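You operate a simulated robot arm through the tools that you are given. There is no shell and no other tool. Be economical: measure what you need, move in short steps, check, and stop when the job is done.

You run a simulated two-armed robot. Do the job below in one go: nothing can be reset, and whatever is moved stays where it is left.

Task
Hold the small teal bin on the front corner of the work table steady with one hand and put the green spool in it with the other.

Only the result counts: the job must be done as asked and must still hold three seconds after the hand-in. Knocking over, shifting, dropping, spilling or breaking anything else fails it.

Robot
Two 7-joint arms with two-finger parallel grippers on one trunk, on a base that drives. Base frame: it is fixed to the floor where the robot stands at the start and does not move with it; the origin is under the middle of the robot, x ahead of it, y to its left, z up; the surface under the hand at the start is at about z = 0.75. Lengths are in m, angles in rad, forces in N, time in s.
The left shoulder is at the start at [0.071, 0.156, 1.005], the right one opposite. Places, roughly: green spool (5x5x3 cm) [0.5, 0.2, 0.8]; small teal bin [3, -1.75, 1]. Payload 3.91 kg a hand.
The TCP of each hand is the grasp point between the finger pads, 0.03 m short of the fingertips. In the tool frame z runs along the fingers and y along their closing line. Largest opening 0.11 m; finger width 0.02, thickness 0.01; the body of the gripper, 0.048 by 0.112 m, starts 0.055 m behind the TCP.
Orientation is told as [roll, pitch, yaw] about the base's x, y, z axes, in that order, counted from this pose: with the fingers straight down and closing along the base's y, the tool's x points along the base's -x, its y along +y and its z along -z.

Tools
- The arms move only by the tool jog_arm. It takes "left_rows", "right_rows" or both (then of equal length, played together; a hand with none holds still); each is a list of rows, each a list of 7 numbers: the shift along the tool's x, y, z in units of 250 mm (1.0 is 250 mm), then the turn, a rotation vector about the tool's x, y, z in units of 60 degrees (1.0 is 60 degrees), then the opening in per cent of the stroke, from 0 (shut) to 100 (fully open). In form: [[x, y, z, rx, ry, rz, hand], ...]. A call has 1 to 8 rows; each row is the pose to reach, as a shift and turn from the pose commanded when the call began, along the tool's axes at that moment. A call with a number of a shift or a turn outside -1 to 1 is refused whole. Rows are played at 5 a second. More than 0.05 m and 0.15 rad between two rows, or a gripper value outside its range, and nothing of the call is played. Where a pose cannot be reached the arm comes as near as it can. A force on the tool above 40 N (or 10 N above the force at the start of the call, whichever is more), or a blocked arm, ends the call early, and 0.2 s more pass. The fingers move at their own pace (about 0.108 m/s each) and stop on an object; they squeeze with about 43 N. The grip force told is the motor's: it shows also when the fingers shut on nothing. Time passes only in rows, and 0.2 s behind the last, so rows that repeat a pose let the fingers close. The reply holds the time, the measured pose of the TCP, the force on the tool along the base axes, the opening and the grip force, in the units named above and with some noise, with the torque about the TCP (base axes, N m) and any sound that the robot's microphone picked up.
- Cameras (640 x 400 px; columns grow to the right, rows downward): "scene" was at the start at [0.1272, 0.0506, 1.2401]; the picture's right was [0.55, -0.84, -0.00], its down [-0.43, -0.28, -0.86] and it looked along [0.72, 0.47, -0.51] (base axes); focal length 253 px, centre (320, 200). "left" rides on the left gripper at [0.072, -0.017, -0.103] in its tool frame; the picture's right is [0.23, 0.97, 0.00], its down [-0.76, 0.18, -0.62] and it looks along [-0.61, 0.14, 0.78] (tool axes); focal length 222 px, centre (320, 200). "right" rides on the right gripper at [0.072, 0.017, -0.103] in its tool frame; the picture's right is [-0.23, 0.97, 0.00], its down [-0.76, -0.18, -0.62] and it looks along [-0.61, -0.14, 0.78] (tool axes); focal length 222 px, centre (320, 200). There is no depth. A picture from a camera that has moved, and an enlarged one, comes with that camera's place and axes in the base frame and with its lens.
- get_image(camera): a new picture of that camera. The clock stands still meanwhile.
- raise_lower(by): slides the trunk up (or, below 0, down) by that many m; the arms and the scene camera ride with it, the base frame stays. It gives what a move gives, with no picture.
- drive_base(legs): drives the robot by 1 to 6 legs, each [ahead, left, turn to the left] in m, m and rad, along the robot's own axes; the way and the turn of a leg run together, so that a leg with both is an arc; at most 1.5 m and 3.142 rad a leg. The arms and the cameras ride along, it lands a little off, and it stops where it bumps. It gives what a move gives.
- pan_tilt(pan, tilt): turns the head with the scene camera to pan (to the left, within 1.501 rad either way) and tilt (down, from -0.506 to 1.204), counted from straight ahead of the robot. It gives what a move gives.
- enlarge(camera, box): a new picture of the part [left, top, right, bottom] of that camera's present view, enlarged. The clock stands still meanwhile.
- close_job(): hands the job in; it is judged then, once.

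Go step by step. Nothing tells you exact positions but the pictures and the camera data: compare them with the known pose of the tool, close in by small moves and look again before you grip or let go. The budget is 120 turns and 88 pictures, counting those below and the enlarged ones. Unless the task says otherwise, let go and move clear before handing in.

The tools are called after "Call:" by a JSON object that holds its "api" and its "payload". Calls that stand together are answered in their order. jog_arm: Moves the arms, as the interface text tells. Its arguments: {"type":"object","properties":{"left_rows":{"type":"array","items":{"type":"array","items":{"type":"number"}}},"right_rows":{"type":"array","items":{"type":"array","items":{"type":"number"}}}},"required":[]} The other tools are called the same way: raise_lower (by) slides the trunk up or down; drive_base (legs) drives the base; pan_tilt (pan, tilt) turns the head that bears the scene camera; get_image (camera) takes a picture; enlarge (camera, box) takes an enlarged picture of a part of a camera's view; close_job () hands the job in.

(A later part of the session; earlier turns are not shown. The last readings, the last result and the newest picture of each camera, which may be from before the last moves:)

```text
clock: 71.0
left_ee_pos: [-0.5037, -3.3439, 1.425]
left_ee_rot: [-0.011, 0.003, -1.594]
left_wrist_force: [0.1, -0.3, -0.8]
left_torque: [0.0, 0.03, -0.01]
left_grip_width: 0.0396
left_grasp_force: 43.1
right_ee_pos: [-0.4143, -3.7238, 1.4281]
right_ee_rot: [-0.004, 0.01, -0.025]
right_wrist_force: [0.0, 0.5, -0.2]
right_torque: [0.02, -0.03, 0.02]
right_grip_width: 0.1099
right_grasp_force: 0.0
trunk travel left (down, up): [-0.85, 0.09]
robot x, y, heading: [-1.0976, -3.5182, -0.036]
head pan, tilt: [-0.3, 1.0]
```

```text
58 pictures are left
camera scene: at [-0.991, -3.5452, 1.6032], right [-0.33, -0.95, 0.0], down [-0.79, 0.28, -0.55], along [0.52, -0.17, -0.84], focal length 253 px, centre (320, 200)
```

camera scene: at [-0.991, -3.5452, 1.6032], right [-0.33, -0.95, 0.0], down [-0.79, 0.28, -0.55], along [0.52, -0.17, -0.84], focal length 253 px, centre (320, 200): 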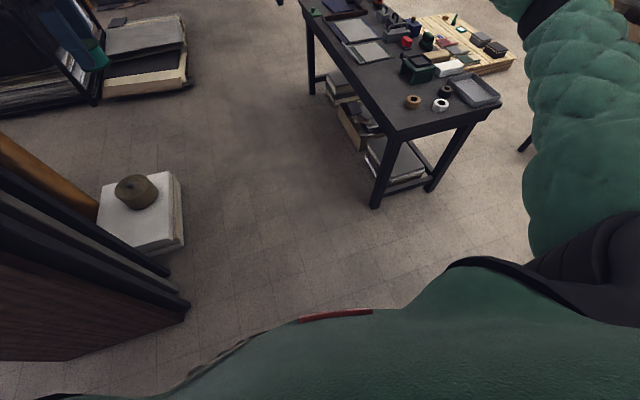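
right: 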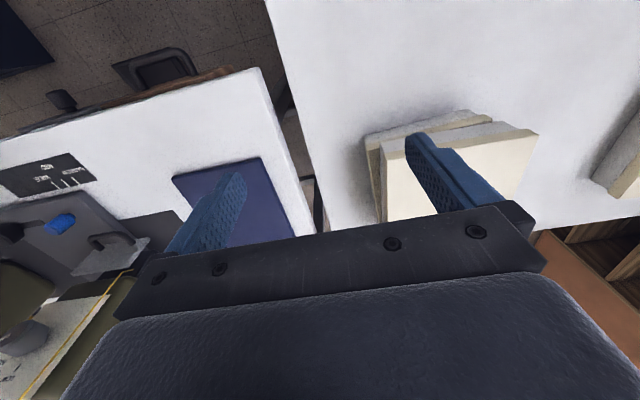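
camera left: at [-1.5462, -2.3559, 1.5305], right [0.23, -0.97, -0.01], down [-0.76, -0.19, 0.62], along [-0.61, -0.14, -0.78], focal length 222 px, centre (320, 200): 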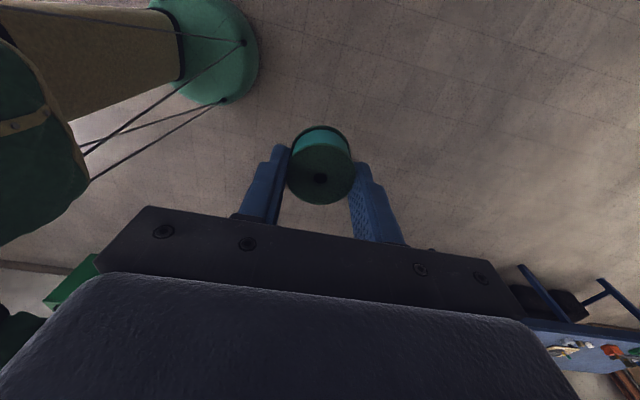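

Both bumps put the obstacle at the same place relative to the robot, about 0.6 m ahead and 0.65 m to the left. So it's the left elbow against the panel corner at (−0.51, −2.86). I'll back up, shift right to y ≈ −3.66, and pass with the elbow clear.

Call:
{"api": "drive_base", "payload": {"legs": [[-0.2, 0, 0], [0, -0.15, 0], [0, 0, 0.035], [1.2, 0, 0], [1.2, 0, 0]]}}

Call:
{"api": "pan_tilt", "payload": {"pan": 0.4, "tilt": 0.4}}

Call:
{"api": "get_image", "payload": {"camera": "scene"}}

```text
clock: 85.3
left_ee_pos: [1.6918, -3.5403, 1.4195]
left_ee_rot: [-0.02, -0.001, -1.599]
left_wrist_force: [-0.3, -0.1, 0.5]
left_torque: [0.0, -0.04, -0.01]
left_grip_width: 0.0399
left_grasp_force: 42.8
right_ee_pos: [1.7814, -3.921, 1.4231]
right_ee_rot: [-0.005, 0.017, -0.029]
right_wrist_force: [0.7, -0.5, -0.4]
right_torque: [-0.03, 0.03, 0.02]
right_grip_width: 0.11
right_grasp_force: 0.0
trunk travel left (down, up): [-0.85, 0.09]
robot x, y, heading: [1.0889, -3.7184, -0.037]
head pan, tilt: [-0.3, 1.0]
```

```text
clock: 86.3
left_ee_pos: [1.6928, -3.5417, 1.42]
left_ee_rot: [-0.02, 0.001, -1.598]
left_wrist_force: [-0.5, 0.1, 0.0]
left_torque: [-0.02, 0.03, -0.01]
left_grip_width: 0.04
left_grasp_force: 43.0
right_ee_pos: [1.7814, -3.9223, 1.4232]
right_ee_rot: [-0.006, 0.016, -0.031]
right_wrist_force: [0.7, 0.2, 0.8]
right_torque: [-0.01, -0.02, -0.01]
right_grip_width: 0.1098
right_grasp_force: 0.0
trunk travel left (down, up): [-0.85, 0.09]
robot x, y, heading: [1.0881, -3.715, -0.038]
head pan, tilt: [0.4, 0.4]
```

```text
57 pictures are left
camera scene: at [1.2265, -3.6837, 1.6525], right [0.35, -0.94, 0.0], down [-0.36, -0.14, -0.92], along [0.86, 0.33, -0.39], focal length 253 px, centre (320, 200)
```

scene: 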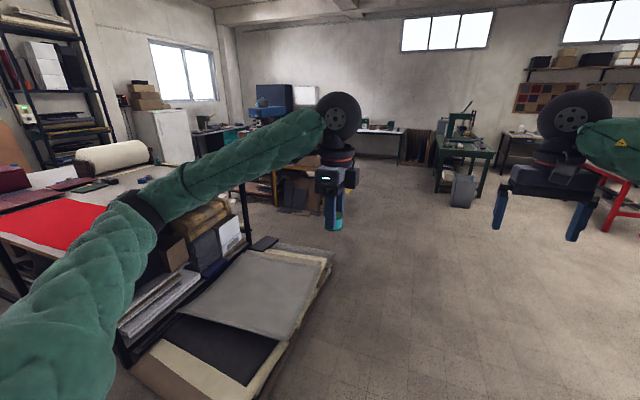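

Past the panel now. I'll continue to x ≈ 3.6, beyond the pallet, then look back left at the table corner.

Call:
{"api": "drive_base", "payload": {"legs": [[1.3, 0, 0], [1.2, 0.05, 0]]}}

Call:
{"api": "pan_tilt", "payload": {"pan": 1.3, "tilt": 0.4}}

Call:
{"api": "get_image", "payload": {"camera": "scene"}}

Call:
{"api": "pan_tilt", "payload": {"pan": 0.6, "tilt": 0.5}}

Call:
{"api": "get_image", "payload": {"camera": "scene"}}

```text
clock: 98.5
left_ee_pos: [4.1755, -3.58, 1.4196]
left_ee_rot: [-0.019, -0.001, -1.597]
left_wrist_force: [0.5, 0.0, -0.3]
left_torque: [0.0, -0.02, 0.04]
left_grip_width: 0.0401
left_grasp_force: 43.6
right_ee_pos: [4.2639, -3.9603, 1.4221]
right_ee_rot: [-0.003, 0.019, -0.028]
right_wrist_force: [-0.3, 0.0, -0.4]
right_torque: [-0.01, 0.02, 0.0]
right_grip_width: 0.11
right_grasp_force: 0.1
trunk travel left (down, up): [-0.85, 0.09]
robot x, y, heading: [3.5717, -3.7521, -0.032]
head pan, tilt: [0.4, 0.4]
```

```text
clock: 99.7
left_ee_pos: [4.1751, -3.5811, 1.4201]
left_ee_rot: [-0.02, 0.0, -1.596]
left_wrist_force: [-0.9, -0.8, -0.1]
left_torque: [0.0, -0.01, 0.02]
left_grip_width: 0.04
left_grasp_force: 42.3
right_ee_pos: [4.2648, -3.9595, 1.423]
right_ee_rot: [-0.004, 0.017, -0.027]
right_wrist_force: [-0.6, -0.7, 0.8]
right_torque: [0.02, -0.01, -0.03]
right_grip_width: 0.1099
right_grasp_force: 0.1
trunk travel left (down, up): [-0.85, 0.09]
robot x, y, heading: [3.5716, -3.7511, -0.035]
head pan, tilt: [1.3, 0.4]
```

```text
56 pictures are left
camera scene: at [3.6516, -3.6679, 1.6526], right [0.95, -0.3, 0.0], down [-0.12, -0.37, -0.92], along [0.28, 0.88, -0.39], focal length 253 px, centre (320, 200)
```

scene: 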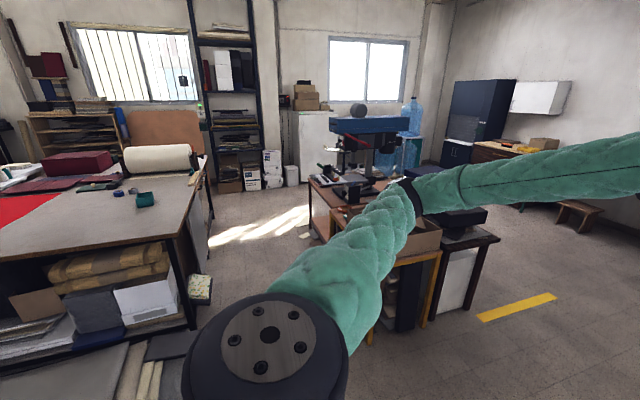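

```text
clock: 100.7
left_ee_pos: [4.1759, -3.5802, 1.4207]
left_ee_rot: [-0.023, -0.001, -1.597]
left_wrist_force: [0.5, -0.5, -0.6]
left_torque: [0.02, -0.02, -0.01]
left_grip_width: 0.04
left_grasp_force: 43.2
right_ee_pos: [4.2644, -3.9607, 1.4224]
right_ee_rot: [-0.006, 0.017, -0.028]
right_wrist_force: [0.2, 1.3, 1.0]
right_torque: [-0.03, 0.01, 0.02]
right_grip_width: 0.1099
right_grasp_force: 0.0
trunk travel left (down, up): [-0.85, 0.09]
robot x, y, heading: [3.5715, -3.756, -0.035]
head pan, tilt: [0.6, 0.499]
```

```text
55 pictures are left
camera scene: at [3.7003, -3.7074, 1.6434], right [0.54, -0.84, 0.0], down [-0.4, -0.26, -0.88], along [0.74, 0.47, -0.48], focal length 253 px, centre (320, 200)
```

scene: 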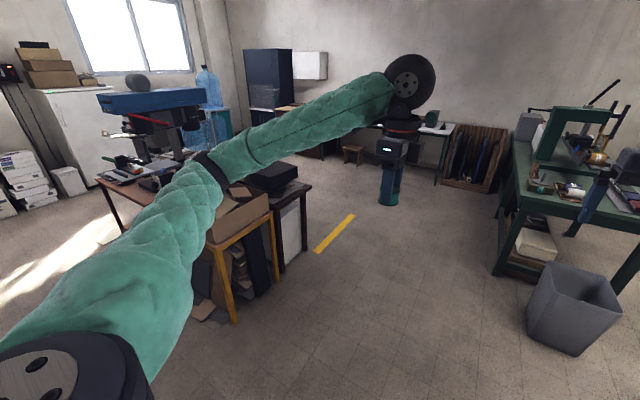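

I can see the teal bin at about (2.96, −1.67), on the cutting table's right end (edge x ≈ 3.26). The corridor between that and the next tables runs from x ≈ 3.35 to 4.35. I'll turn left, line up with it, and enter partway.

Call:
{"api": "drive_base", "payload": {"legs": [[0, 0, 1.606], [0, -0.25, 0], [1.1, 0, 0]]}}

Call:
{"api": "pan_tilt", "payload": {"pan": 0.85, "tilt": 0.6}}

Call:
{"api": "get_image", "payload": {"camera": "scene"}}

Call:
{"api": "pan_tilt", "payload": {"pan": 0, "tilt": 0.7}}

Call:
{"api": "get_image", "payload": {"camera": "scene"}}

```text
clock: 111.8
left_ee_pos: [3.6144, -2.0386, 1.4202]
left_ee_rot: [-0.02, 0.001, 0.014]
left_wrist_force: [-0.4, -0.3, -0.8]
left_torque: [0.0, 0.02, -0.02]
left_grip_width: 0.04
left_grasp_force: 42.8
right_ee_pos: [3.9882, -1.9338, 1.4225]
right_ee_rot: [-0.005, 0.017, 1.583]
right_wrist_force: [0.4, -0.2, 0.5]
right_torque: [-0.01, -0.01, -0.02]
right_grip_width: 0.1099
right_grasp_force: 0.0
trunk travel left (down, up): [-0.85, 0.09]
robot x, y, heading: [3.8113, -2.6344, 1.575]
head pan, tilt: [0.6, 0.499]
```

```text
clock: 112.5
left_ee_pos: [3.6133, -2.0385, 1.4195]
left_ee_rot: [-0.023, 0.0, 0.014]
left_wrist_force: [0.2, -0.7, -0.1]
left_torque: [-0.03, -0.02, -0.02]
left_grip_width: 0.0402
left_grasp_force: 42.5
right_ee_pos: [3.9886, -1.9337, 1.4223]
right_ee_rot: [-0.004, 0.017, 1.584]
right_wrist_force: [-0.3, 0.1, -0.2]
right_torque: [0.02, -0.01, 0.01]
right_grip_width: 0.1102
right_grasp_force: 0.1
trunk travel left (down, up): [-0.85, 0.09]
robot x, y, heading: [3.8117, -2.6307, 1.58]
head pan, tilt: [0.85, 0.6]
```

```text
54 pictures are left
camera scene: at [3.7473, -2.524, 1.6343], right [0.66, 0.75, 0.0], down [0.43, -0.37, -0.82], along [-0.62, 0.54, -0.57], focal length 253 px, centre (320, 200)
```

scene: 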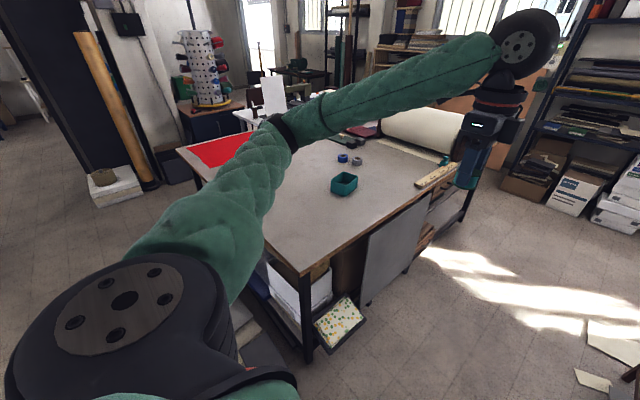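

```text
clock: 113.7
left_ee_pos: [3.6135, -2.0382, 1.42]
left_ee_rot: [-0.019, -0.001, 0.014]
left_wrist_force: [0.1, 0.2, 0.2]
left_torque: [0.03, 0.0, 0.0]
left_grip_width: 0.0399
left_grasp_force: 42.8
right_ee_pos: [3.9902, -1.9339, 1.4223]
right_ee_rot: [-0.005, 0.017, 1.582]
right_wrist_force: [-0.1, -0.2, -0.1]
right_torque: [0.04, 0.0, 0.0]
right_grip_width: 0.1102
right_grasp_force: 0.0
trunk travel left (down, up): [-0.85, 0.09]
robot x, y, heading: [3.8174, -2.636, 1.582]
head pan, tilt: [0.0, 0.7]
```

```text
53 pictures are left
camera scene: at [3.8134, -2.4975, 1.6257], right [1.0, 0.01, 0.0], down [0.0, -0.64, -0.76], along [0.0, 0.76, -0.64], focal length 253 px, centre (320, 200)
```

scene: 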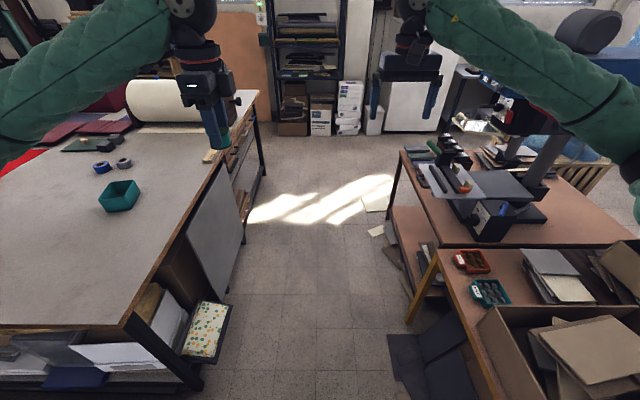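

The bin is an open-topped box at about (2.97, −1.68) with its rim near z 0.95, and the corridor is clear. The drill press on the right is tall, so I'll turn to face the cutting table here, then strafe up the corridor with the arms over the table side.

Call:
{"api": "drive_base", "payload": {"legs": [[0, 0, 1.56], [0, -0.5, 0], [0, -0.45, 0]]}}

Call:
{"api": "pan_tilt", "payload": {"pan": 0, "tilt": 0.8}}

Call:
{"api": "get_image", "payload": {"camera": "scene"}}

Call:
{"api": "get_image", "payload": {"camera": "right"}}

Call:
{"api": "get_image", "payload": {"camera": "left"}}

```text
clock: 122.7
left_ee_pos: [3.2391, -1.8677, 1.4195]
left_ee_rot: [-0.021, -0.002, 1.547]
left_wrist_force: [0.7, -0.8, 0.5]
left_torque: [0.0, -0.02, 0.04]
left_grip_width: 0.04
left_grasp_force: 42.9
right_ee_pos: [3.1482, -1.4874, 1.4231]
right_ee_rot: [-0.008, 0.019, 3.115]
right_wrist_force: [-0.1, -0.2, 0.1]
right_torque: [0.02, 0.05, -0.03]
right_grip_width: 0.11
right_grasp_force: 0.1
trunk travel left (down, up): [-0.85, 0.09]
robot x, y, heading: [3.8419, -1.6897, 3.109]
head pan, tilt: [0.0, 0.7]
```

```text
clock: 123.4
left_ee_pos: [3.2382, -1.8673, 1.42]
left_ee_rot: [-0.022, -0.001, 1.547]
left_wrist_force: [0.3, 0.8, -0.1]
left_torque: [-0.02, 0.02, 0.0]
left_grip_width: 0.0398
left_grasp_force: 42.5
right_ee_pos: [3.1501, -1.4884, 1.4228]
right_ee_rot: [-0.006, 0.019, 3.114]
right_wrist_force: [0.0, 0.2, -0.1]
right_torque: [-0.01, -0.04, 0.01]
right_grip_width: 0.1099
right_grasp_force: 0.1
trunk travel left (down, up): [-0.85, 0.09]
robot x, y, heading: [3.8398, -1.6947, 3.102]
head pan, tilt: [0.0, 0.799]
```

```text
52 pictures are left
camera scene: at [3.7119, -1.6853, 1.6175], right [0.03, 1.0, 0.0], down [0.72, -0.02, -0.7], along [-0.7, 0.02, -0.72], focal length 253 px, centre (320, 200)
```

scene: 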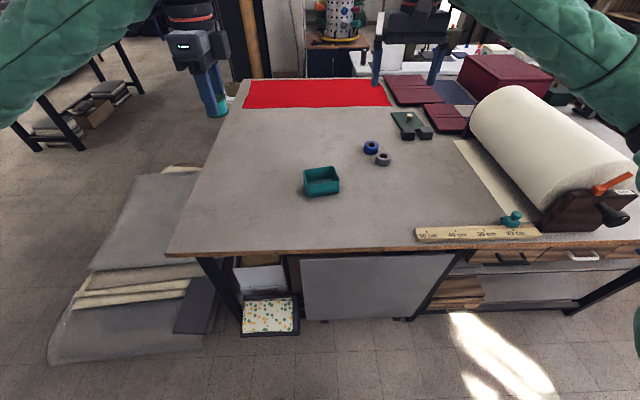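

```text
51 pictures are left
camera right: at [3.2198, -1.5071, 1.5261], right [-0.25, -0.97, -0.01], down [-0.77, 0.19, 0.61], along [-0.59, 0.16, -0.79], focal length 222 px, centre (320, 200)
```

right: 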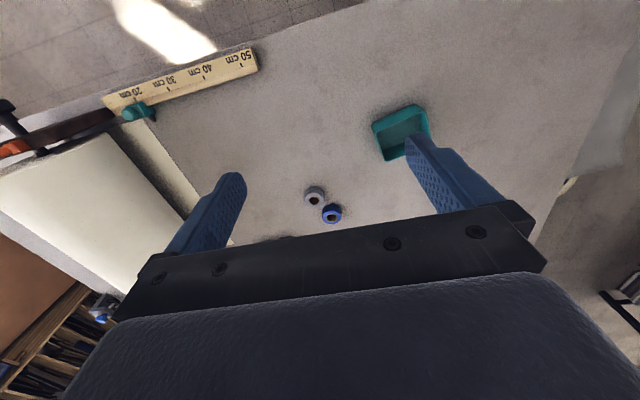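

```text
50 pictures are left
camera left: at [3.2513, -1.9415, 1.5238], right [-0.98, -0.2, -0.02], down [-0.17, 0.77, 0.62], along [-0.11, 0.61, -0.79], focal length 222 px, centre (320, 200)
```

left: 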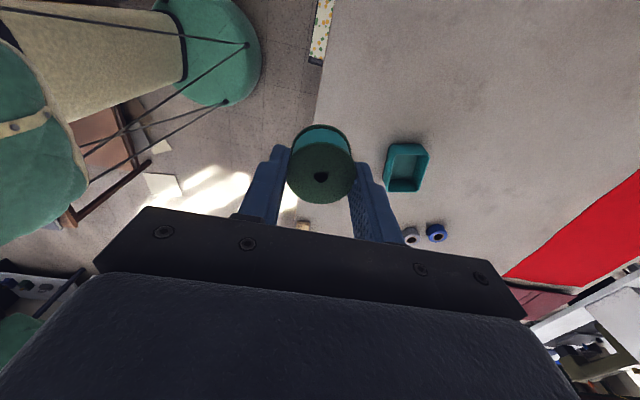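

The table surface works out at z ≈ 0.89 with its edge at x ≈ 3.24, and the bin is near (2.95, −1.67). I'll zoom in on the bin for its exact outline.

Call:
{"api": "enlarge", "payload": {"camera": "scene", "box": [270, 130, 382, 200]}}

Call:
{"api": "enlarge", "payload": {"camera": "left", "box": [350, 125, 462, 195]}}

```text
5.71 times, centred on (326, 165) of scene
camera zoom: at [3.7119, -1.6853, 1.6175], right [0.03, 1.0, 0.0], down [0.72, -0.02, -0.7], along [-0.7, 0.02, -0.72], focal length 1445 px, centre (286, 400)
```

zoom: 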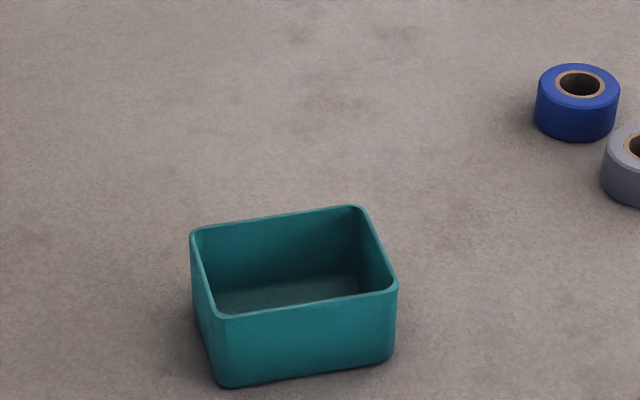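

```text
5.71 times, centred on (406, 160) of left
camera zoom: at [3.2513, -1.9415, 1.5238], right [-0.98, -0.2, -0.02], down [-0.17, 0.77, 0.62], along [-0.11, 0.61, -0.79], focal length 1269 px, centre (-171, 429)
```

zoom: 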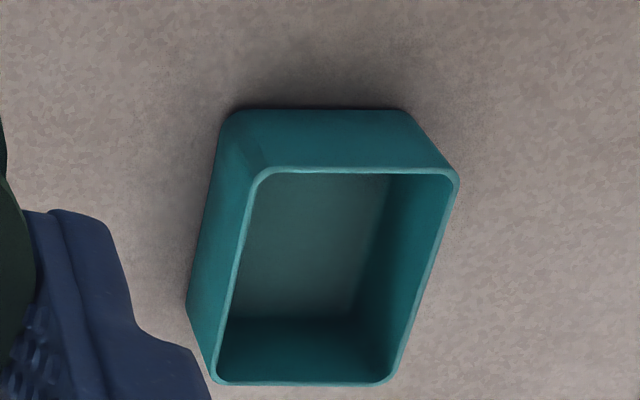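

The bin's rim is about 12.6 × 9.4 cm, centred at (2.930, −1.659) and turned about 12° from y, with its top at z ≈ 0.955. The plan:
- **Right hand:** pinch the near long wall towards its +y end.
- **Left hand:** set the spool down in the other half.

I'll edge forward 10 cm and lower the trunk.

Call:
{"api": "drive_base", "payload": {"legs": [[0.1, 0, 0]]}}

Call:
{"api": "raise_lower", "payload": {"by": -0.22}}

Call:
{"api": "pan_tilt", "payload": {"pan": -0.5, "tilt": 0.8}}

Call:
{"api": "get_image", "payload": {"camera": "scene"}}

```text
clock: 124.5
left_ee_pos: [3.1428, -1.8653, 1.4211]
left_ee_rot: [-0.019, -0.001, 1.546]
left_wrist_force: [0.4, -0.9, -0.1]
left_torque: [0.01, 0.04, -0.02]
left_grip_width: 0.04
left_grasp_force: 42.0
right_ee_pos: [3.0538, -1.4853, 1.4246]
right_ee_rot: [-0.006, 0.017, 3.114]
right_wrist_force: [0.8, 0.9, 0.0]
right_torque: [-0.01, 0.0, 0.0]
right_grip_width: 0.1101
right_grasp_force: 0.0
trunk travel left (down, up): [-0.85, 0.09]
robot x, y, heading: [3.7456, -1.6903, 3.109]
head pan, tilt: [0.0, 0.799]
```

```text
clock: 126.8
left_ee_pos: [3.1412, -1.8641, 1.1998]
left_ee_rot: [-0.02, 0.0, 1.546]
left_wrist_force: [0.4, 0.2, -1.6]
left_torque: [0.0, -0.02, 0.02]
left_grip_width: 0.0398
left_grasp_force: 42.9
right_ee_pos: [3.0513, -1.4847, 1.2034]
right_ee_rot: [-0.005, 0.017, 3.115]
right_wrist_force: [0.1, -1.0, 0.0]
right_torque: [-0.01, -0.01, 0.01]
right_grip_width: 0.1098
right_grasp_force: 0.2
trunk travel left (down, up): [-0.63, 0.31]
robot x, y, heading: [3.7403, -1.689, 3.106]
head pan, tilt: [0.0, 0.799]
```

```text
clock: 127.8
left_ee_pos: [3.1417, -1.8644, 1.2009]
left_ee_rot: [-0.021, -0.001, 1.547]
left_wrist_force: [0.2, -0.2, -0.3]
left_torque: [0.0, -0.01, -0.01]
left_grip_width: 0.0401
left_grasp_force: 42.6
right_ee_pos: [3.0519, -1.4856, 1.2038]
right_ee_rot: [-0.006, 0.017, 3.116]
right_wrist_force: [-0.3, 0.0, 0.6]
right_torque: [0.01, 0.01, 0.03]
right_grip_width: 0.11
right_grasp_force: 0.2
trunk travel left (down, up): [-0.63, 0.31]
robot x, y, heading: [3.7466, -1.6885, 3.102]
head pan, tilt: [-0.499, 0.799]
```

```text
47 pictures are left
camera scene: at [3.625, -1.6444, 1.3974], right [0.51, 0.86, 0.0], down [0.62, -0.36, -0.7], along [-0.6, 0.35, -0.72], focal length 253 px, centre (320, 200)
```

scene: 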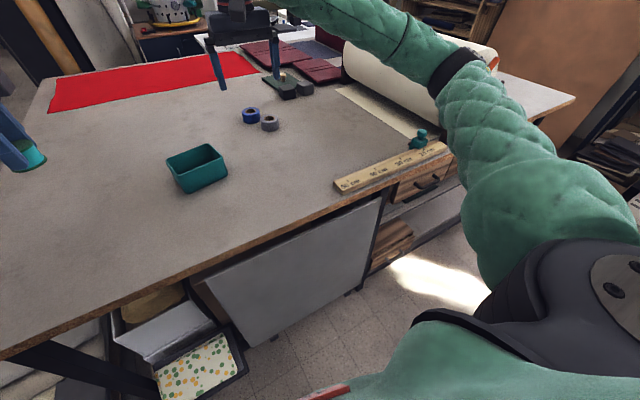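

The elbow clears the paper roll. I'll turn the right hand so its fingers close across the near wall with its camera side facing away from the left hand. I'll also align the left hand to the bin's 12° skew.

Call:
{"api": "jog_arm", "payload": {"right_rows": [[0, 0, 0, 0, 0, -0.108, 60], [0, 0, 0, 0, 0, -0.215, 60], [0, 0, 0, 0, 0, -0.323, 60], [0, 0, 0, 0, 0, -0.43, 60], [0, 0, 0, 0, 0, -0.538, 60], [0, 0, 0, 0, 0, -0.645, 60], [0, 0, 0, 0, 0, -0.753, 60], [0, 0, 0, 0, 0, -0.86, 60]], "left_rows": [[0, 0, 0, 0, 0, -0.03, 0], [0, 0, 0, 0, 0, -0.06, 0], [0, 0, 0, 0, 0, -0.09, 0], [0, 0, 0, 0, 0, -0.12, 0], [0, 0, 0, 0, 0, -0.15, 0], [0, 0, 0, 0, 0, -0.18, 0], [0, 0, 0, 0, 0, -0.2, 0], [0, 0, 0, 0, 0, -0.21, 0]]}}

Call:
{"api": "jog_arm", "payload": {"right_rows": [[0, 0, 0, 0, 0, -0.108, 60], [0, 0, 0, 0, 0, -0.215, 60], [0, 0, 0, 0, 0, -0.323, 60], [0, 0, 0, 0, 0, -0.43, 60], [0, 0, 0, 0, 0, -0.538, 60], [0, 0, 0, 0, 0, -0.645, 60], [0, 0, 0, 0, 0, -0.753, 60], [0, 0, 0, 0, 0, -0.86, 60]]}}

Call:
{"api": "get_image", "payload": {"camera": "scene"}}

```text
clock: 129.6
left_ee_pos: [3.1407, -1.8646, 1.2002]
left_ee_rot: [-0.019, 0.006, 1.765]
left_wrist_force: [0.1, 0.1, -0.1]
left_torque: [0.0, 0.03, 0.05]
left_grip_width: 0.0401
left_grasp_force: 42.9
right_ee_pos: [3.0515, -1.4851, 1.2027]
right_ee_rot: [0.01, 0.016, -2.265]
right_wrist_force: [0.7, -0.3, -0.2]
right_torque: [0.0, 0.01, -0.01]
right_grip_width: 0.0659
right_grasp_force: 0.0
trunk travel left (down, up): [-0.63, 0.31]
robot x, y, heading: [3.7415, -1.6881, 3.103]
head pan, tilt: [-0.499, 0.799]
```

```text
clock: 131.4
left_ee_pos: [3.1405, -1.8648, 1.2012]
left_ee_rot: [-0.019, 0.003, 1.768]
left_wrist_force: [-0.3, 0.6, 0.2]
left_torque: [0.03, -0.03, -0.02]
left_grip_width: 0.04
left_grasp_force: 43.1
right_ee_pos: [3.2831, -1.6382, 1.2096]
right_ee_rot: [0.024, 0.0, -1.436]
right_wrist_force: [-0.8, -0.7, 0.9]
right_torque: [0.03, 0.03, -0.02]
right_grip_width: 0.066
right_grasp_force: 0.1
right hand out of reach, approached as far as the arm can: row 2, 3, 4, 5, 6, 7, 8
trunk travel left (down, up): [-0.63, 0.31]
robot x, y, heading: [3.7436, -1.688, 3.109]
head pan, tilt: [-0.499, 0.799]
```

```text
46 pictures are left
camera scene: at [3.6253, -1.6454, 1.3975], right [0.51, 0.86, 0.0], down [0.62, -0.36, -0.7], along [-0.6, 0.36, -0.72], focal length 253 px, centre (320, 200)
```

scene: 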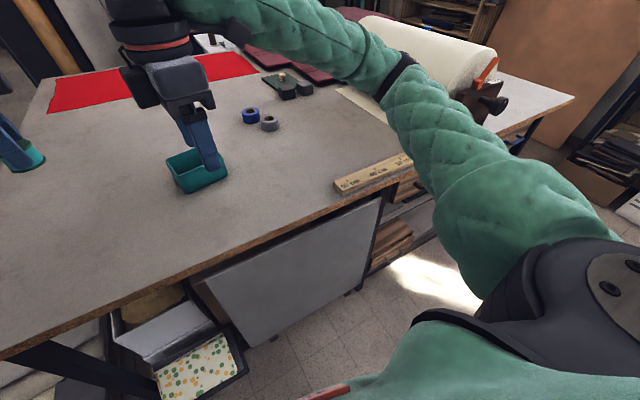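

The right hand can't hold that yaw at this place and drifted, still well clear at z ≈ 1.2. I'll turn it back to a natural yaw and pinch the bin's short +y end wall instead, with the left hand leaning outward.

Call:
{"api": "jog_arm", "payload": {"right_rows": [[0, 0, 0, 0, 0, 0.094, 60], [0, 0, 0, 0, 0, 0.188, 60], [0, 0, 0, 0, 0, 0.281, 60], [0, 0, 0, 0, 0, 0.375, 60], [0, 0, 0, 0, 0, 0.469, 60], [0, 0, 0, 0, 0, 0.563, 60], [0, 0, 0, 0, 0, 0.656, 60], [0, 0, 0, 0, 0, 0.75, 60]]}}

Call:
{"api": "jog_arm", "payload": {"right_rows": [[0, 0, 0, 0, 0, 0.094, 60], [0, 0, 0, 0, 0, 0.188, 60], [0, 0, 0, 0, 0, 0.281, 60], [0, 0, 0, 0, 0, 0.375, 60], [0, 0, 0, 0, 0, 0.469, 60], [0, 0, 0, 0, 0, 0.563, 60], [0, 0, 0, 0, 0, 0.656, 60], [0, 0, 0, 0, 0, 0.75, 60]]}}

```text
clock: 133.2
left_ee_pos: [3.1408, -1.8655, 1.2]
left_ee_rot: [-0.019, 0.005, 1.767]
left_wrist_force: [-0.2, -0.2, -0.5]
left_torque: [0.0, 0.04, -0.02]
left_grip_width: 0.0397
left_grasp_force: 43.3
right_ee_pos: [3.2833, -1.6389, 1.2096]
right_ee_rot: [0.018, 0.015, -2.224]
right_wrist_force: [-0.5, -0.6, 0.6]
right_torque: [-0.01, 0.01, 0.0]
right_grip_width: 0.066
right_grasp_force: 0.1
trunk travel left (down, up): [-0.63, 0.31]
robot x, y, heading: [3.747, -1.6913, 3.108]
head pan, tilt: [-0.499, 0.799]
```

```text
clock: 135.0
left_ee_pos: [3.1422, -1.8644, 1.2005]
left_ee_rot: [-0.018, 0.004, 1.766]
left_wrist_force: [0.1, 0.1, -0.2]
left_torque: [-0.02, -0.04, -0.02]
left_grip_width: 0.0402
left_grasp_force: 42.7
right_ee_pos: [3.2825, -1.6371, 1.2104]
right_ee_rot: [0.0, 0.022, -3.008]
right_wrist_force: [0.6, 0.1, 0.7]
right_torque: [-0.02, -0.02, 0.02]
right_grip_width: 0.066
right_grasp_force: 0.2
trunk travel left (down, up): [-0.63, 0.31]
robot x, y, heading: [3.7454, -1.6868, 3.108]
head pan, tilt: [-0.499, 0.799]
```

The right hand is back to a usable yaw. I'll bring it forward to above the bin's +y end wall.

Call:
{"api": "jog_arm", "payload": {"right_rows": [[-0.15, -0.06, 0, 0, 0, -0.02, 60], [-0.3, -0.12, 0, 0, 0, -0.04, 60], [-0.45, -0.18, 0, 0, 0, -0.06, 60], [-0.6, -0.24, 0, 0, 0, -0.07, 60], [-0.75, -0.3, 0.06, 0, 0, -0.07, 60], [-0.9, -0.34, 0.12, 0, 0, -0.07, 60]]}}

Call:
{"api": "pan_tilt", "payload": {"pan": 0, "tilt": 0.7}}

```text
clock: 136.4
left_ee_pos: [3.1397, -1.8643, 1.1987]
left_ee_rot: [-0.02, 0.005, 1.766]
left_wrist_force: [0.0, -0.5, 0.0]
left_torque: [-0.01, -0.02, 0.01]
left_grip_width: 0.0401
left_grasp_force: 42.8
right_ee_pos: [3.0466, -1.5829, 1.1743]
right_ee_rot: [0.001, 0.025, -2.934]
right_wrist_force: [-0.7, -0.4, -1.0]
right_torque: [0.0, -0.05, -0.01]
right_grip_width: 0.0658
right_grasp_force: 0.0
trunk travel left (down, up): [-0.63, 0.31]
robot x, y, heading: [3.7393, -1.6888, 3.111]
head pan, tilt: [-0.499, 0.799]
```

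```text
clock: 137.3
left_ee_pos: [3.14, -1.8649, 1.2002]
left_ee_rot: [-0.022, 0.006, 1.764]
left_wrist_force: [-0.8, 0.6, -0.1]
left_torque: [0.03, 0.03, 0.0]
left_grip_width: 0.04
left_grasp_force: 42.8
right_ee_pos: [3.0467, -1.5852, 1.1754]
right_ee_rot: [0.002, 0.023, -2.934]
right_wrist_force: [0.1, 0.8, 0.3]
right_torque: [-0.01, 0.02, 0.04]
right_grip_width: 0.0661
right_grasp_force: 0.1
trunk travel left (down, up): [-0.63, 0.31]
robot x, y, heading: [3.7433, -1.6853, 3.106]
head pan, tilt: [0.0, 0.7]
```

Call:
{"api": "jog_arm", "payload": {"right_rows": [[-0.15, -0.02, 0.1, 0, 0, 0, 60], [-0.3, -0.03, 0.2, 0, 0, 0, 60], [-0.42, -0.044, 0.32, 0, 0, 0, 60], [-0.518, -0.044, 0.456, 0, 0, 0, 60]]}}

Call:
{"api": "get_image", "payload": {"camera": "right"}}

Call:
{"api": "get_image", "payload": {"camera": "scene"}}

```text
clock: 138.3
left_ee_pos: [3.1395, -1.8643, 1.1996]
left_ee_rot: [-0.022, 0.004, 1.765]
left_wrist_force: [-0.5, 0.5, -0.3]
left_torque: [0.01, 0.02, -0.01]
left_grip_width: 0.0398
left_grasp_force: 43.1
right_ee_pos: [2.9193, -1.6021, 1.0549]
right_ee_rot: [0.003, 0.025, -2.934]
right_wrist_force: [-0.5, -0.7, 0.1]
right_torque: [0.02, -0.01, 0.02]
right_grip_width: 0.0656
right_grasp_force: 0.1
trunk travel left (down, up): [-0.63, 0.31]
robot x, y, heading: [3.7425, -1.6867, 3.107]
head pan, tilt: [0.0, 0.7]
```

```text
45 pictures are left
camera right: at [2.9917, -1.6032, 1.1593], right [-0.02, -1.0, 0.0], down [-0.8, 0.01, 0.6], along [-0.6, 0.02, -0.8], focal length 222 px, centre (320, 200)
```

right: 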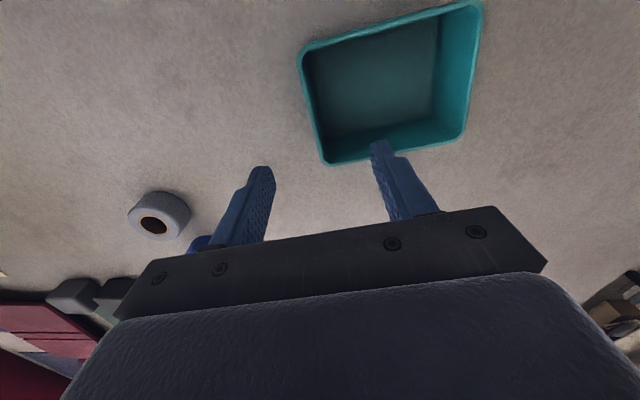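

```text
44 pictures are left
camera scene: at [3.6083, -1.683, 1.4055], right [0.03, 1.0, 0.0], down [0.65, -0.02, -0.76], along [-0.76, 0.03, -0.65], focal length 253 px, centre (320, 200)
```

scene: 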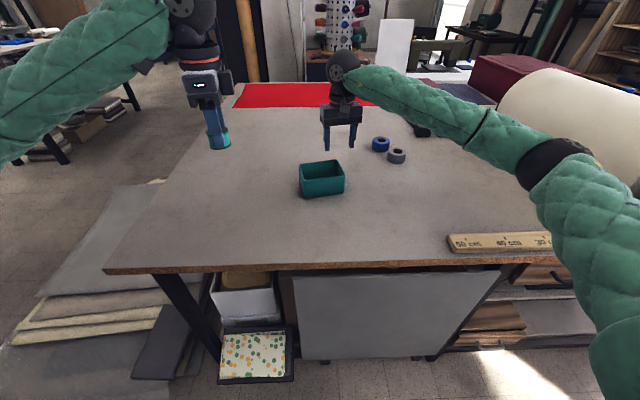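

The end-wall midpoint from the wrist views comes out near (2.930, −1.593). I'll shift about 1.3 cm to it, lower until the tips are just above the rim, and check the straddle.

Call:
{"api": "jog_arm", "payload": {"right_rows": [[0.05, -0.022, 0, 0, 0, 0, 60], [0.05, -0.022, 0.1, 0, 0, 0, 60], [0.05, -0.022, 0.22, 0, 0, 0, 60]]}}

Call:
{"api": "get_image", "payload": {"camera": "right"}}

Call:
{"api": "enlarge", "payload": {"camera": "scene", "box": [260, 120, 388, 200]}}

```text
clock: 139.1
left_ee_pos: [3.1409, -1.8639, 1.2007]
left_ee_rot: [-0.022, 0.003, 1.767]
left_wrist_force: [0.0, 0.0, 0.3]
left_torque: [0.0, -0.02, -0.01]
left_grip_width: 0.0399
left_grasp_force: 42.9
right_ee_pos: [2.9339, -1.5922, 1.0011]
right_ee_rot: [0.003, 0.024, -2.934]
right_wrist_force: [0.3, 1.2, 0.9]
right_torque: [-0.01, 0.02, -0.01]
right_grip_width: 0.0659
right_grasp_force: 0.0
trunk travel left (down, up): [-0.63, 0.31]
robot x, y, heading: [3.7455, -1.686, 3.11]
head pan, tilt: [0.0, 0.7]
```

```text
43 pictures are left
camera right: at [3.0058, -1.5934, 1.1047], right [-0.02, -1.0, 0.0], down [-0.8, 0.02, 0.61], along [-0.61, 0.01, -0.8], focal length 222 px, centre (320, 200)
```

right: 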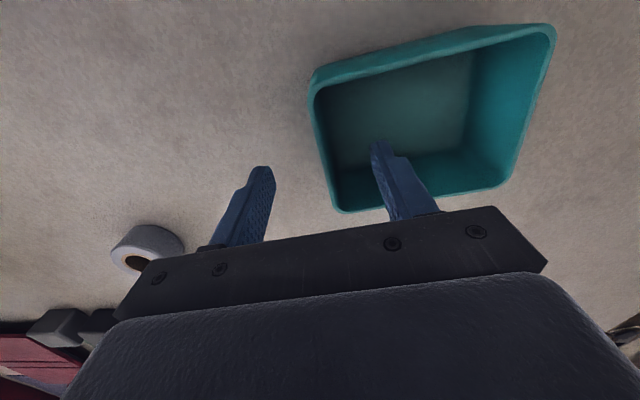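

```text
5.00 times, centred on (324, 160) of scene
camera zoom: at [3.6094, -1.682, 1.4057], right [0.03, 1.0, 0.0], down [0.64, -0.02, -0.76], along [-0.76, 0.03, -0.64], focal length 1264 px, centre (300, 400)
```

zoom: 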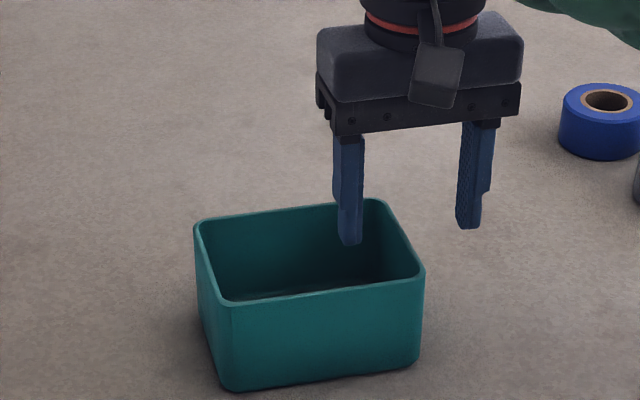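

The fingers straddle the end wall well. I'll nudge 5 mm inward, go down to grip depth and check before closing.

Call:
{"api": "jog_arm", "payload": {"right_rows": [[0, 0.02, 0.07, 0, 0, 0, 60], [0, 0.02, 0.14, 0, 0, 0, 60], [0, 0.02, 0.2, 0, 0, 0, 60]]}}

Call:
{"api": "get_image", "payload": {"camera": "right"}}

Call:
{"api": "enlarge", "payload": {"camera": "scene", "box": [260, 120, 388, 200]}}

```text
clock: 139.9
left_ee_pos: [3.1407, -1.8654, 1.1998]
left_ee_rot: [-0.022, 0.005, 1.766]
left_wrist_force: [1.2, -0.9, -0.6]
left_torque: [0.02, -0.01, -0.04]
left_grip_width: 0.04
left_grasp_force: 42.9
right_ee_pos: [2.9362, -1.5981, 0.951]
right_ee_rot: [0.001, 0.023, -2.934]
right_wrist_force: [0.1, 0.7, 0.4]
right_torque: [-0.01, 0.0, 0.02]
right_grip_width: 0.0661
right_grasp_force: 0.0
trunk travel left (down, up): [-0.63, 0.31]
robot x, y, heading: [3.7427, -1.6864, 3.107]
head pan, tilt: [0.0, 0.7]
```

```text
41 pictures are left
camera right: at [3.0094, -1.5987, 1.0557], right [-0.02, -1.0, 0.0], down [-0.8, 0.02, 0.61], along [-0.6, 0.02, -0.8], focal length 222 px, centre (320, 200)
```

right: 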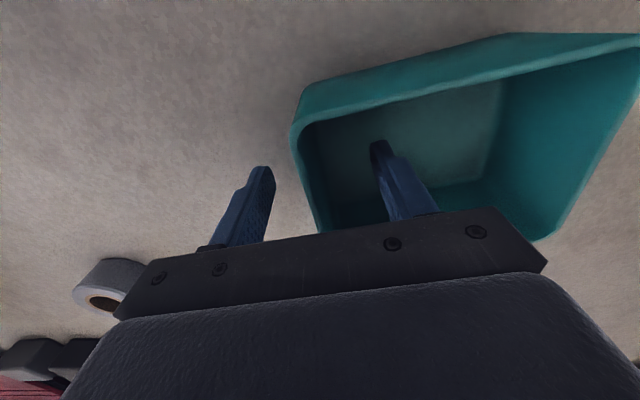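

```text
5.00 times, centred on (324, 160) of scene
camera zoom: at [3.6093, -1.6826, 1.4057], right [0.03, 1.0, 0.0], down [0.64, -0.02, -0.76], along [-0.76, 0.03, -0.64], focal length 1264 px, centre (300, 400)
```

zoom: 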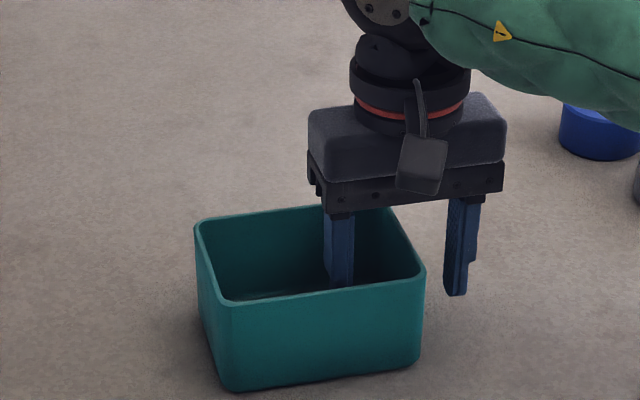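

One finger is inside the bin and one outside, with the wall midway between them. Closing to hold it.

Call:
{"api": "jog_arm", "payload": {"right_rows": [[0, 0, 0, 0, 0, 0, 45], [0, 0, 0, 0, 0, 0, 30], [0, 0, 0, 0, 0, 0, 15], [0, 0, 0, 0, 0, 0, 5], [0, 0, 0, 0, 0, 0, 0], [0, 0, 0, 0, 0, 0, 0]]}}

Call:
{"api": "enlarge", "payload": {"camera": "scene", "box": [260, 120, 388, 200]}}

```text
clock: 141.3
left_ee_pos: [3.1417, -1.8652, 1.2006]
left_ee_rot: [-0.019, 0.005, 1.767]
left_wrist_force: [0.0, 0.1, -0.2]
left_torque: [0.0, -0.02, -0.02]
left_grip_width: 0.0402
left_grasp_force: 42.8
right_ee_pos: [2.9374, -1.5971, 0.9511]
right_ee_rot: [0.001, 0.023, -2.933]
right_wrist_force: [0.1, -0.2, -0.1]
right_torque: [0.01, 0.05, -0.01]
right_grip_width: 0.0031
right_grasp_force: 43.1
trunk travel left (down, up): [-0.63, 0.31]
robot x, y, heading: [3.7451, -1.6848, 3.106]
head pan, tilt: [0.0, 0.7]
```

```text
5.00 times, centred on (324, 160) of scene
camera zoom: at [3.6096, -1.6826, 1.4057], right [0.03, 1.0, 0.0], down [0.64, -0.02, -0.76], along [-0.76, 0.03, -0.64], focal length 1264 px, centre (300, 400)
```

zoom: 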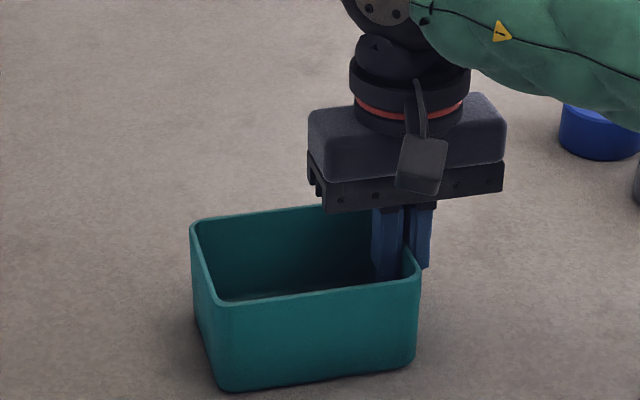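

The bin's wall is held at 3 mm, with only about 2 mm of movement. Its centre is now about (2.942, −1.658). I'll bring the spool over the free half with the left hand leaning 15° outward, staying above the rim.

Call:
{"api": "jog_arm", "payload": {"left_rows": [[-0.06, 0.1, 0.02, 0, -0.04, 0, 0], [-0.16, 0.2, 0.04, 0, -0.08, 0, 0], [-0.28, 0.3, 0.08, 0, -0.12, 0, 0], [-0.4, 0.4, 0.14, 0, -0.16, 0, 0], [-0.52, 0.5, 0.2, 0, -0.2, 0, 0], [-0.64, 0.58, 0.28, 0, -0.24, 0, 0], [-0.74, 0.62, 0.36, 0, -0.25, 0, 0], [-0.84, 0.62, 0.46, 0, -0.25, 0, 0]]}}

Call:
{"api": "get_image", "payload": {"camera": "left"}}

Call:
{"api": "enlarge", "payload": {"camera": "scene", "box": [240, 80, 400, 200]}}

```text
clock: 143.1
left_ee_pos: [2.9504, -1.6887, 1.0819]
left_ee_rot: [-0.021, -0.258, 1.771]
left_wrist_force: [-0.6, 0.5, 0.6]
left_torque: [-0.02, 0.01, -0.01]
left_grip_width: 0.0397
left_grasp_force: 42.7
right_ee_pos: [2.9367, -1.5978, 0.9515]
right_ee_rot: [0.005, 0.023, -2.934]
right_wrist_force: [-0.4, 0.5, 0.9]
right_torque: [0.04, 0.03, -0.01]
right_grip_width: 0.0032
right_grasp_force: 43.1
trunk travel left (down, up): [-0.63, 0.31]
robot x, y, heading: [3.7491, -1.6877, 3.109]
head pan, tilt: [0.0, 0.7]
```

```text
38 pictures are left
camera left: at [2.9839, -1.7823, 1.1632], right [-0.91, -0.41, -0.08], down [-0.3, 0.53, 0.79], along [-0.28, 0.75, -0.6], focal length 222 px, centre (320, 200)
```

left: 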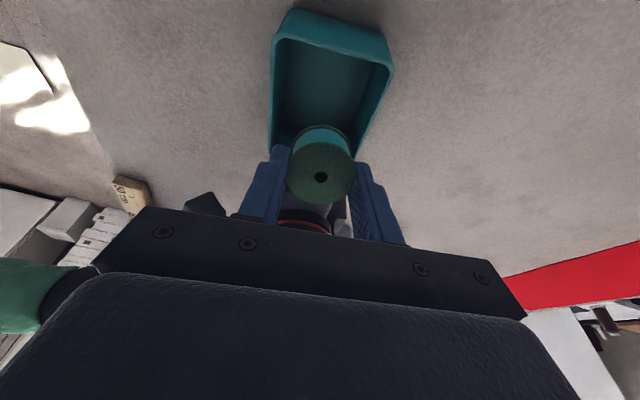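

```text
3.33 times, centred on (320, 140) of scene
camera zoom: at [3.6094, -1.682, 1.4058], right [0.03, 1.0, 0.0], down [0.64, -0.02, -0.76], along [-0.76, 0.03, -0.64], focal length 843 px, centre (320, 400)
```

zoom: 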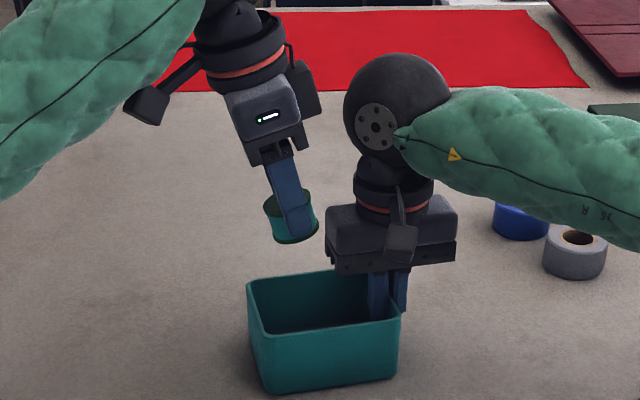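

Alignment looks right. The ends and walls suggest shifting the spool about 7 mm towards the bin's middle. I'll do that and lower until the spool is just above the rim.

Call:
{"api": "jog_arm", "payload": {"left_rows": [[-0.027, 0, 0.007, 0, 0, 0, 0], [0.015, 0, 0.165, 0, 0, 0, 0], [0.058, 0, 0.324, 0, 0, 0, 0]]}}

Call:
{"api": "get_image", "payload": {"camera": "left"}}

Call:
{"api": "enlarge", "payload": {"camera": "scene", "box": [260, 100, 388, 200]}}

Call:
{"api": "get_image", "payload": {"camera": "right"}}

```text
clock: 143.9
left_ee_pos: [2.953, -1.6799, 0.9982]
left_ee_rot: [-0.022, -0.256, 1.771]
left_wrist_force: [0.3, -0.4, 0.6]
left_torque: [0.0, -0.01, -0.02]
left_grip_width: 0.0398
left_grasp_force: 42.8
right_ee_pos: [2.9374, -1.5976, 0.9519]
right_ee_rot: [0.001, 0.022, -2.935]
right_wrist_force: [-0.4, -0.4, 0.9]
right_torque: [0.01, 0.07, 0.02]
right_grip_width: 0.0032
right_grasp_force: 42.4
trunk travel left (down, up): [-0.63, 0.31]
robot x, y, heading: [3.7438, -1.6862, 3.106]
head pan, tilt: [0.0, 0.7]
```

```text
36 pictures are left
camera left: at [2.9861, -1.7739, 1.081], right [-0.91, -0.4, -0.08], down [-0.3, 0.53, 0.79], along [-0.28, 0.75, -0.6], focal length 222 px, centre (320, 200)
```

left: 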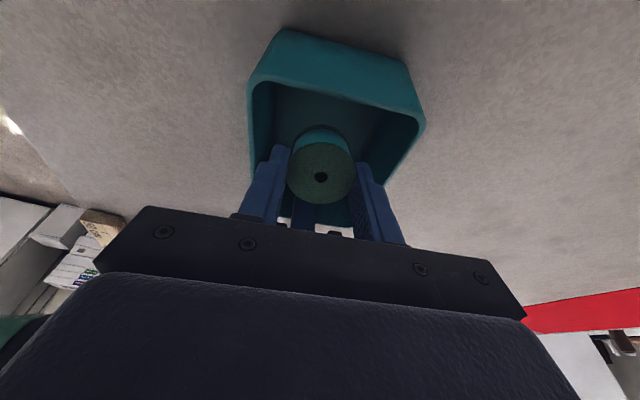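

```text
4.00 times, centred on (324, 150) of scene
camera zoom: at [3.6094, -1.6824, 1.4058], right [0.03, 1.0, 0.0], down [0.64, -0.02, -0.76], along [-0.76, 0.03, -0.64], focal length 1012 px, centre (304, 400)
```

zoom: 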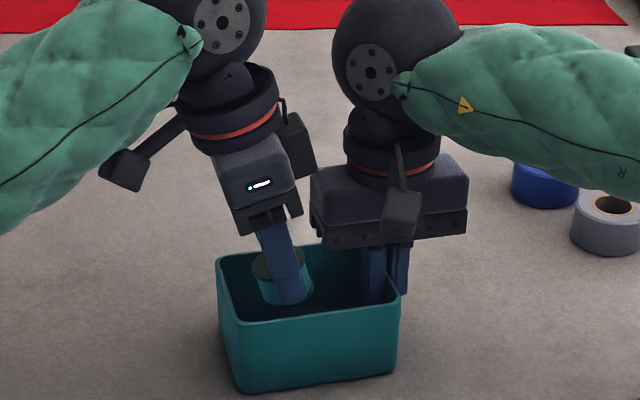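

```text
34 pictures are left
camera right: at [3.0095, -1.5987, 1.0558], right [-0.02, -1.0, 0.0], down [-0.8, 0.02, 0.6], along [-0.6, 0.01, -0.8], focal length 222 px, centre (320, 200)
```

right: 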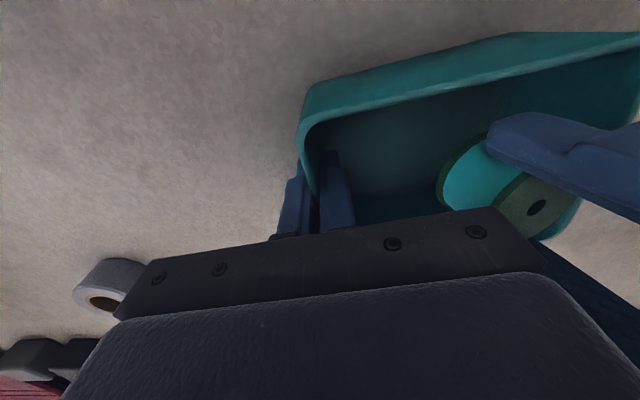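

The spool is over the free half, with the right hand's inner finger well clear. I'll shift 4 mm to the centre line and lower to about 1 cm above the bin floor.

Call:
{"api": "jog_arm", "payload": {"left_rows": [[0.018, 0.016, 0.068, 0, 0, 0, 0], [0.037, 0.016, 0.137, 0, 0, 0, 0], [0.055, 0.016, 0.205, 0, 0, 0, 0]]}}

Call:
{"api": "get_image", "payload": {"camera": "left"}}

Call:
{"api": "enlarge", "payload": {"camera": "scene", "box": [260, 100, 388, 200]}}

Call:
{"api": "get_image", "payload": {"camera": "right"}}

```text
clock: 144.9
left_ee_pos: [2.942, -1.6767, 0.9808]
left_ee_rot: [0.029, -0.26, 1.755]
left_wrist_force: [0.0, -0.2, 0.5]
left_torque: [-0.02, 0.0, 0.01]
left_grip_width: 0.0399
left_grasp_force: 43.3
right_ee_pos: [2.9402, -1.5874, 0.9573]
right_ee_rot: [0.007, 0.014, -2.942]
right_wrist_force: [-1.0, -0.1, -1.1]
right_torque: [0.04, 0.03, -0.01]
right_grip_width: 0.0031
right_grasp_force: 43.2
trunk travel left (down, up): [-0.63, 0.31]
robot x, y, heading: [3.7393, -1.6917, 3.097]
head pan, tilt: [0.0, 0.7]
stopped in row 3 (left hand): the arm was blocked; the commanded pose is now the measured one
```

```text
33 pictures are left
camera left: at [2.9784, -1.7703, 1.0613], right [-0.92, -0.4, -0.03], down [-0.26, 0.54, 0.8], along [-0.31, 0.74, -0.6], focal length 222 px, centre (320, 200)
```

left: 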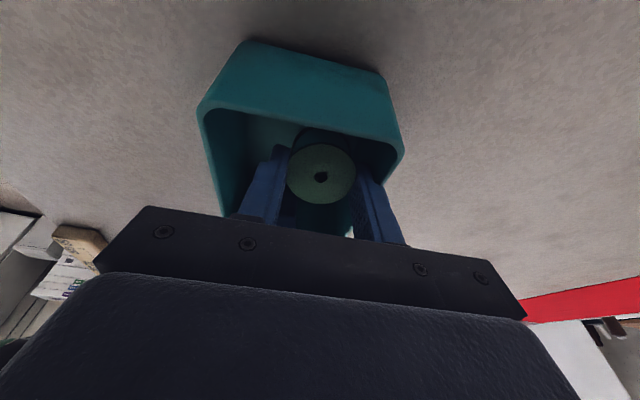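

```text
4.00 times, centred on (324, 150) of scene
camera zoom: at [3.6156, -1.6763, 1.4062], right [0.04, 1.0, -0.01], down [0.64, -0.03, -0.77], along [-0.77, 0.03, -0.64], focal length 1012 px, centre (304, 400)
```

zoom: 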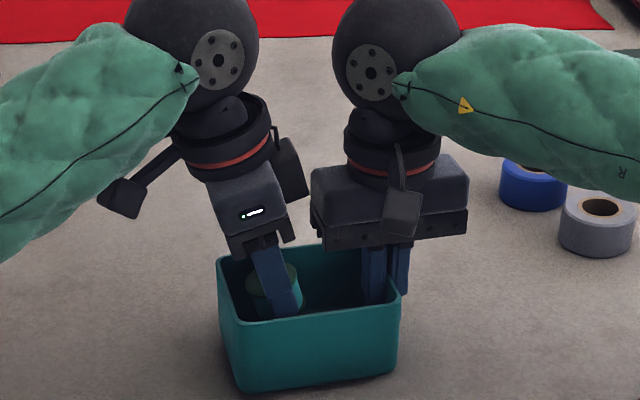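

```text
31 pictures are left
camera right: at [3.0137, -1.5895, 1.0602], right [-0.03, -1.0, 0.0], down [-0.79, 0.03, 0.61], along [-0.61, 0.02, -0.79], focal length 222 px, centre (320, 200)
```

right: 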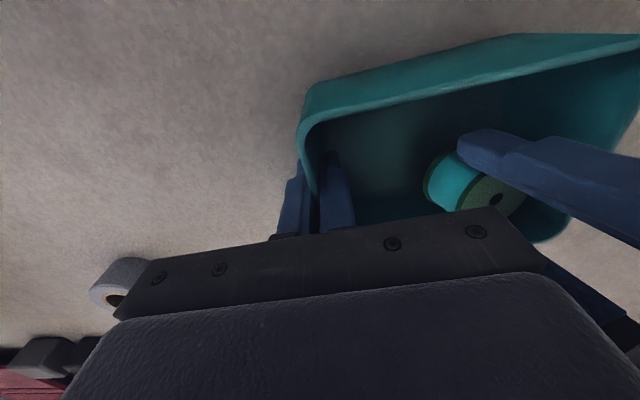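

The left arm stopped short although its wrist feels nothing, and the whole robot shifted slightly. Something upstream is touching, probably the left elbow on the table. I'll look.

Call:
{"api": "pan_tilt", "payload": {"pan": 0.6, "tilt": 0.8}}

Call:
{"api": "get_image", "payload": {"camera": "scene"}}

```text
clock: 145.9
left_ee_pos: [2.9413, -1.6778, 0.9798]
left_ee_rot: [0.028, -0.258, 1.754]
left_wrist_force: [0.4, -0.1, 1.2]
left_torque: [-0.02, 0.04, 0.03]
left_grip_width: 0.0399
left_grasp_force: 43.5
right_ee_pos: [2.9402, -1.5888, 0.9579]
right_ee_rot: [0.006, 0.012, -2.941]
right_wrist_force: [0.2, 0.2, -0.9]
right_torque: [0.19, -0.05, -0.06]
right_grip_width: 0.0033
right_grasp_force: 42.3
trunk travel left (down, up): [-0.63, 0.31]
robot x, y, heading: [3.7383, -1.6901, 3.1]
head pan, tilt: [0.6, 0.799]
```

```text
30 pictures are left
camera scene: at [3.6312, -1.7229, 1.399], right [-0.53, 0.85, 0.0], down [0.6, 0.37, -0.7], along [-0.6, -0.37, -0.71], focal length 253 px, centre (320, 200)
```

scene: 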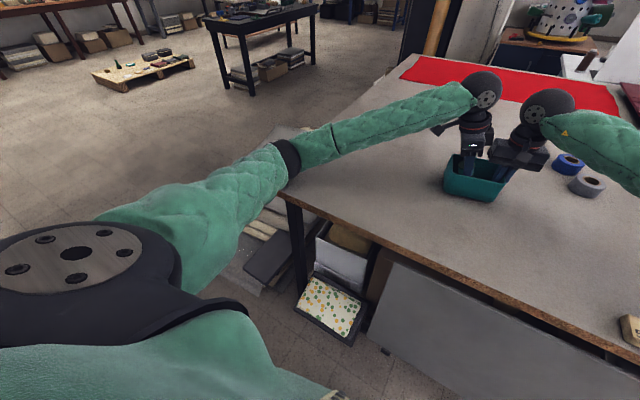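

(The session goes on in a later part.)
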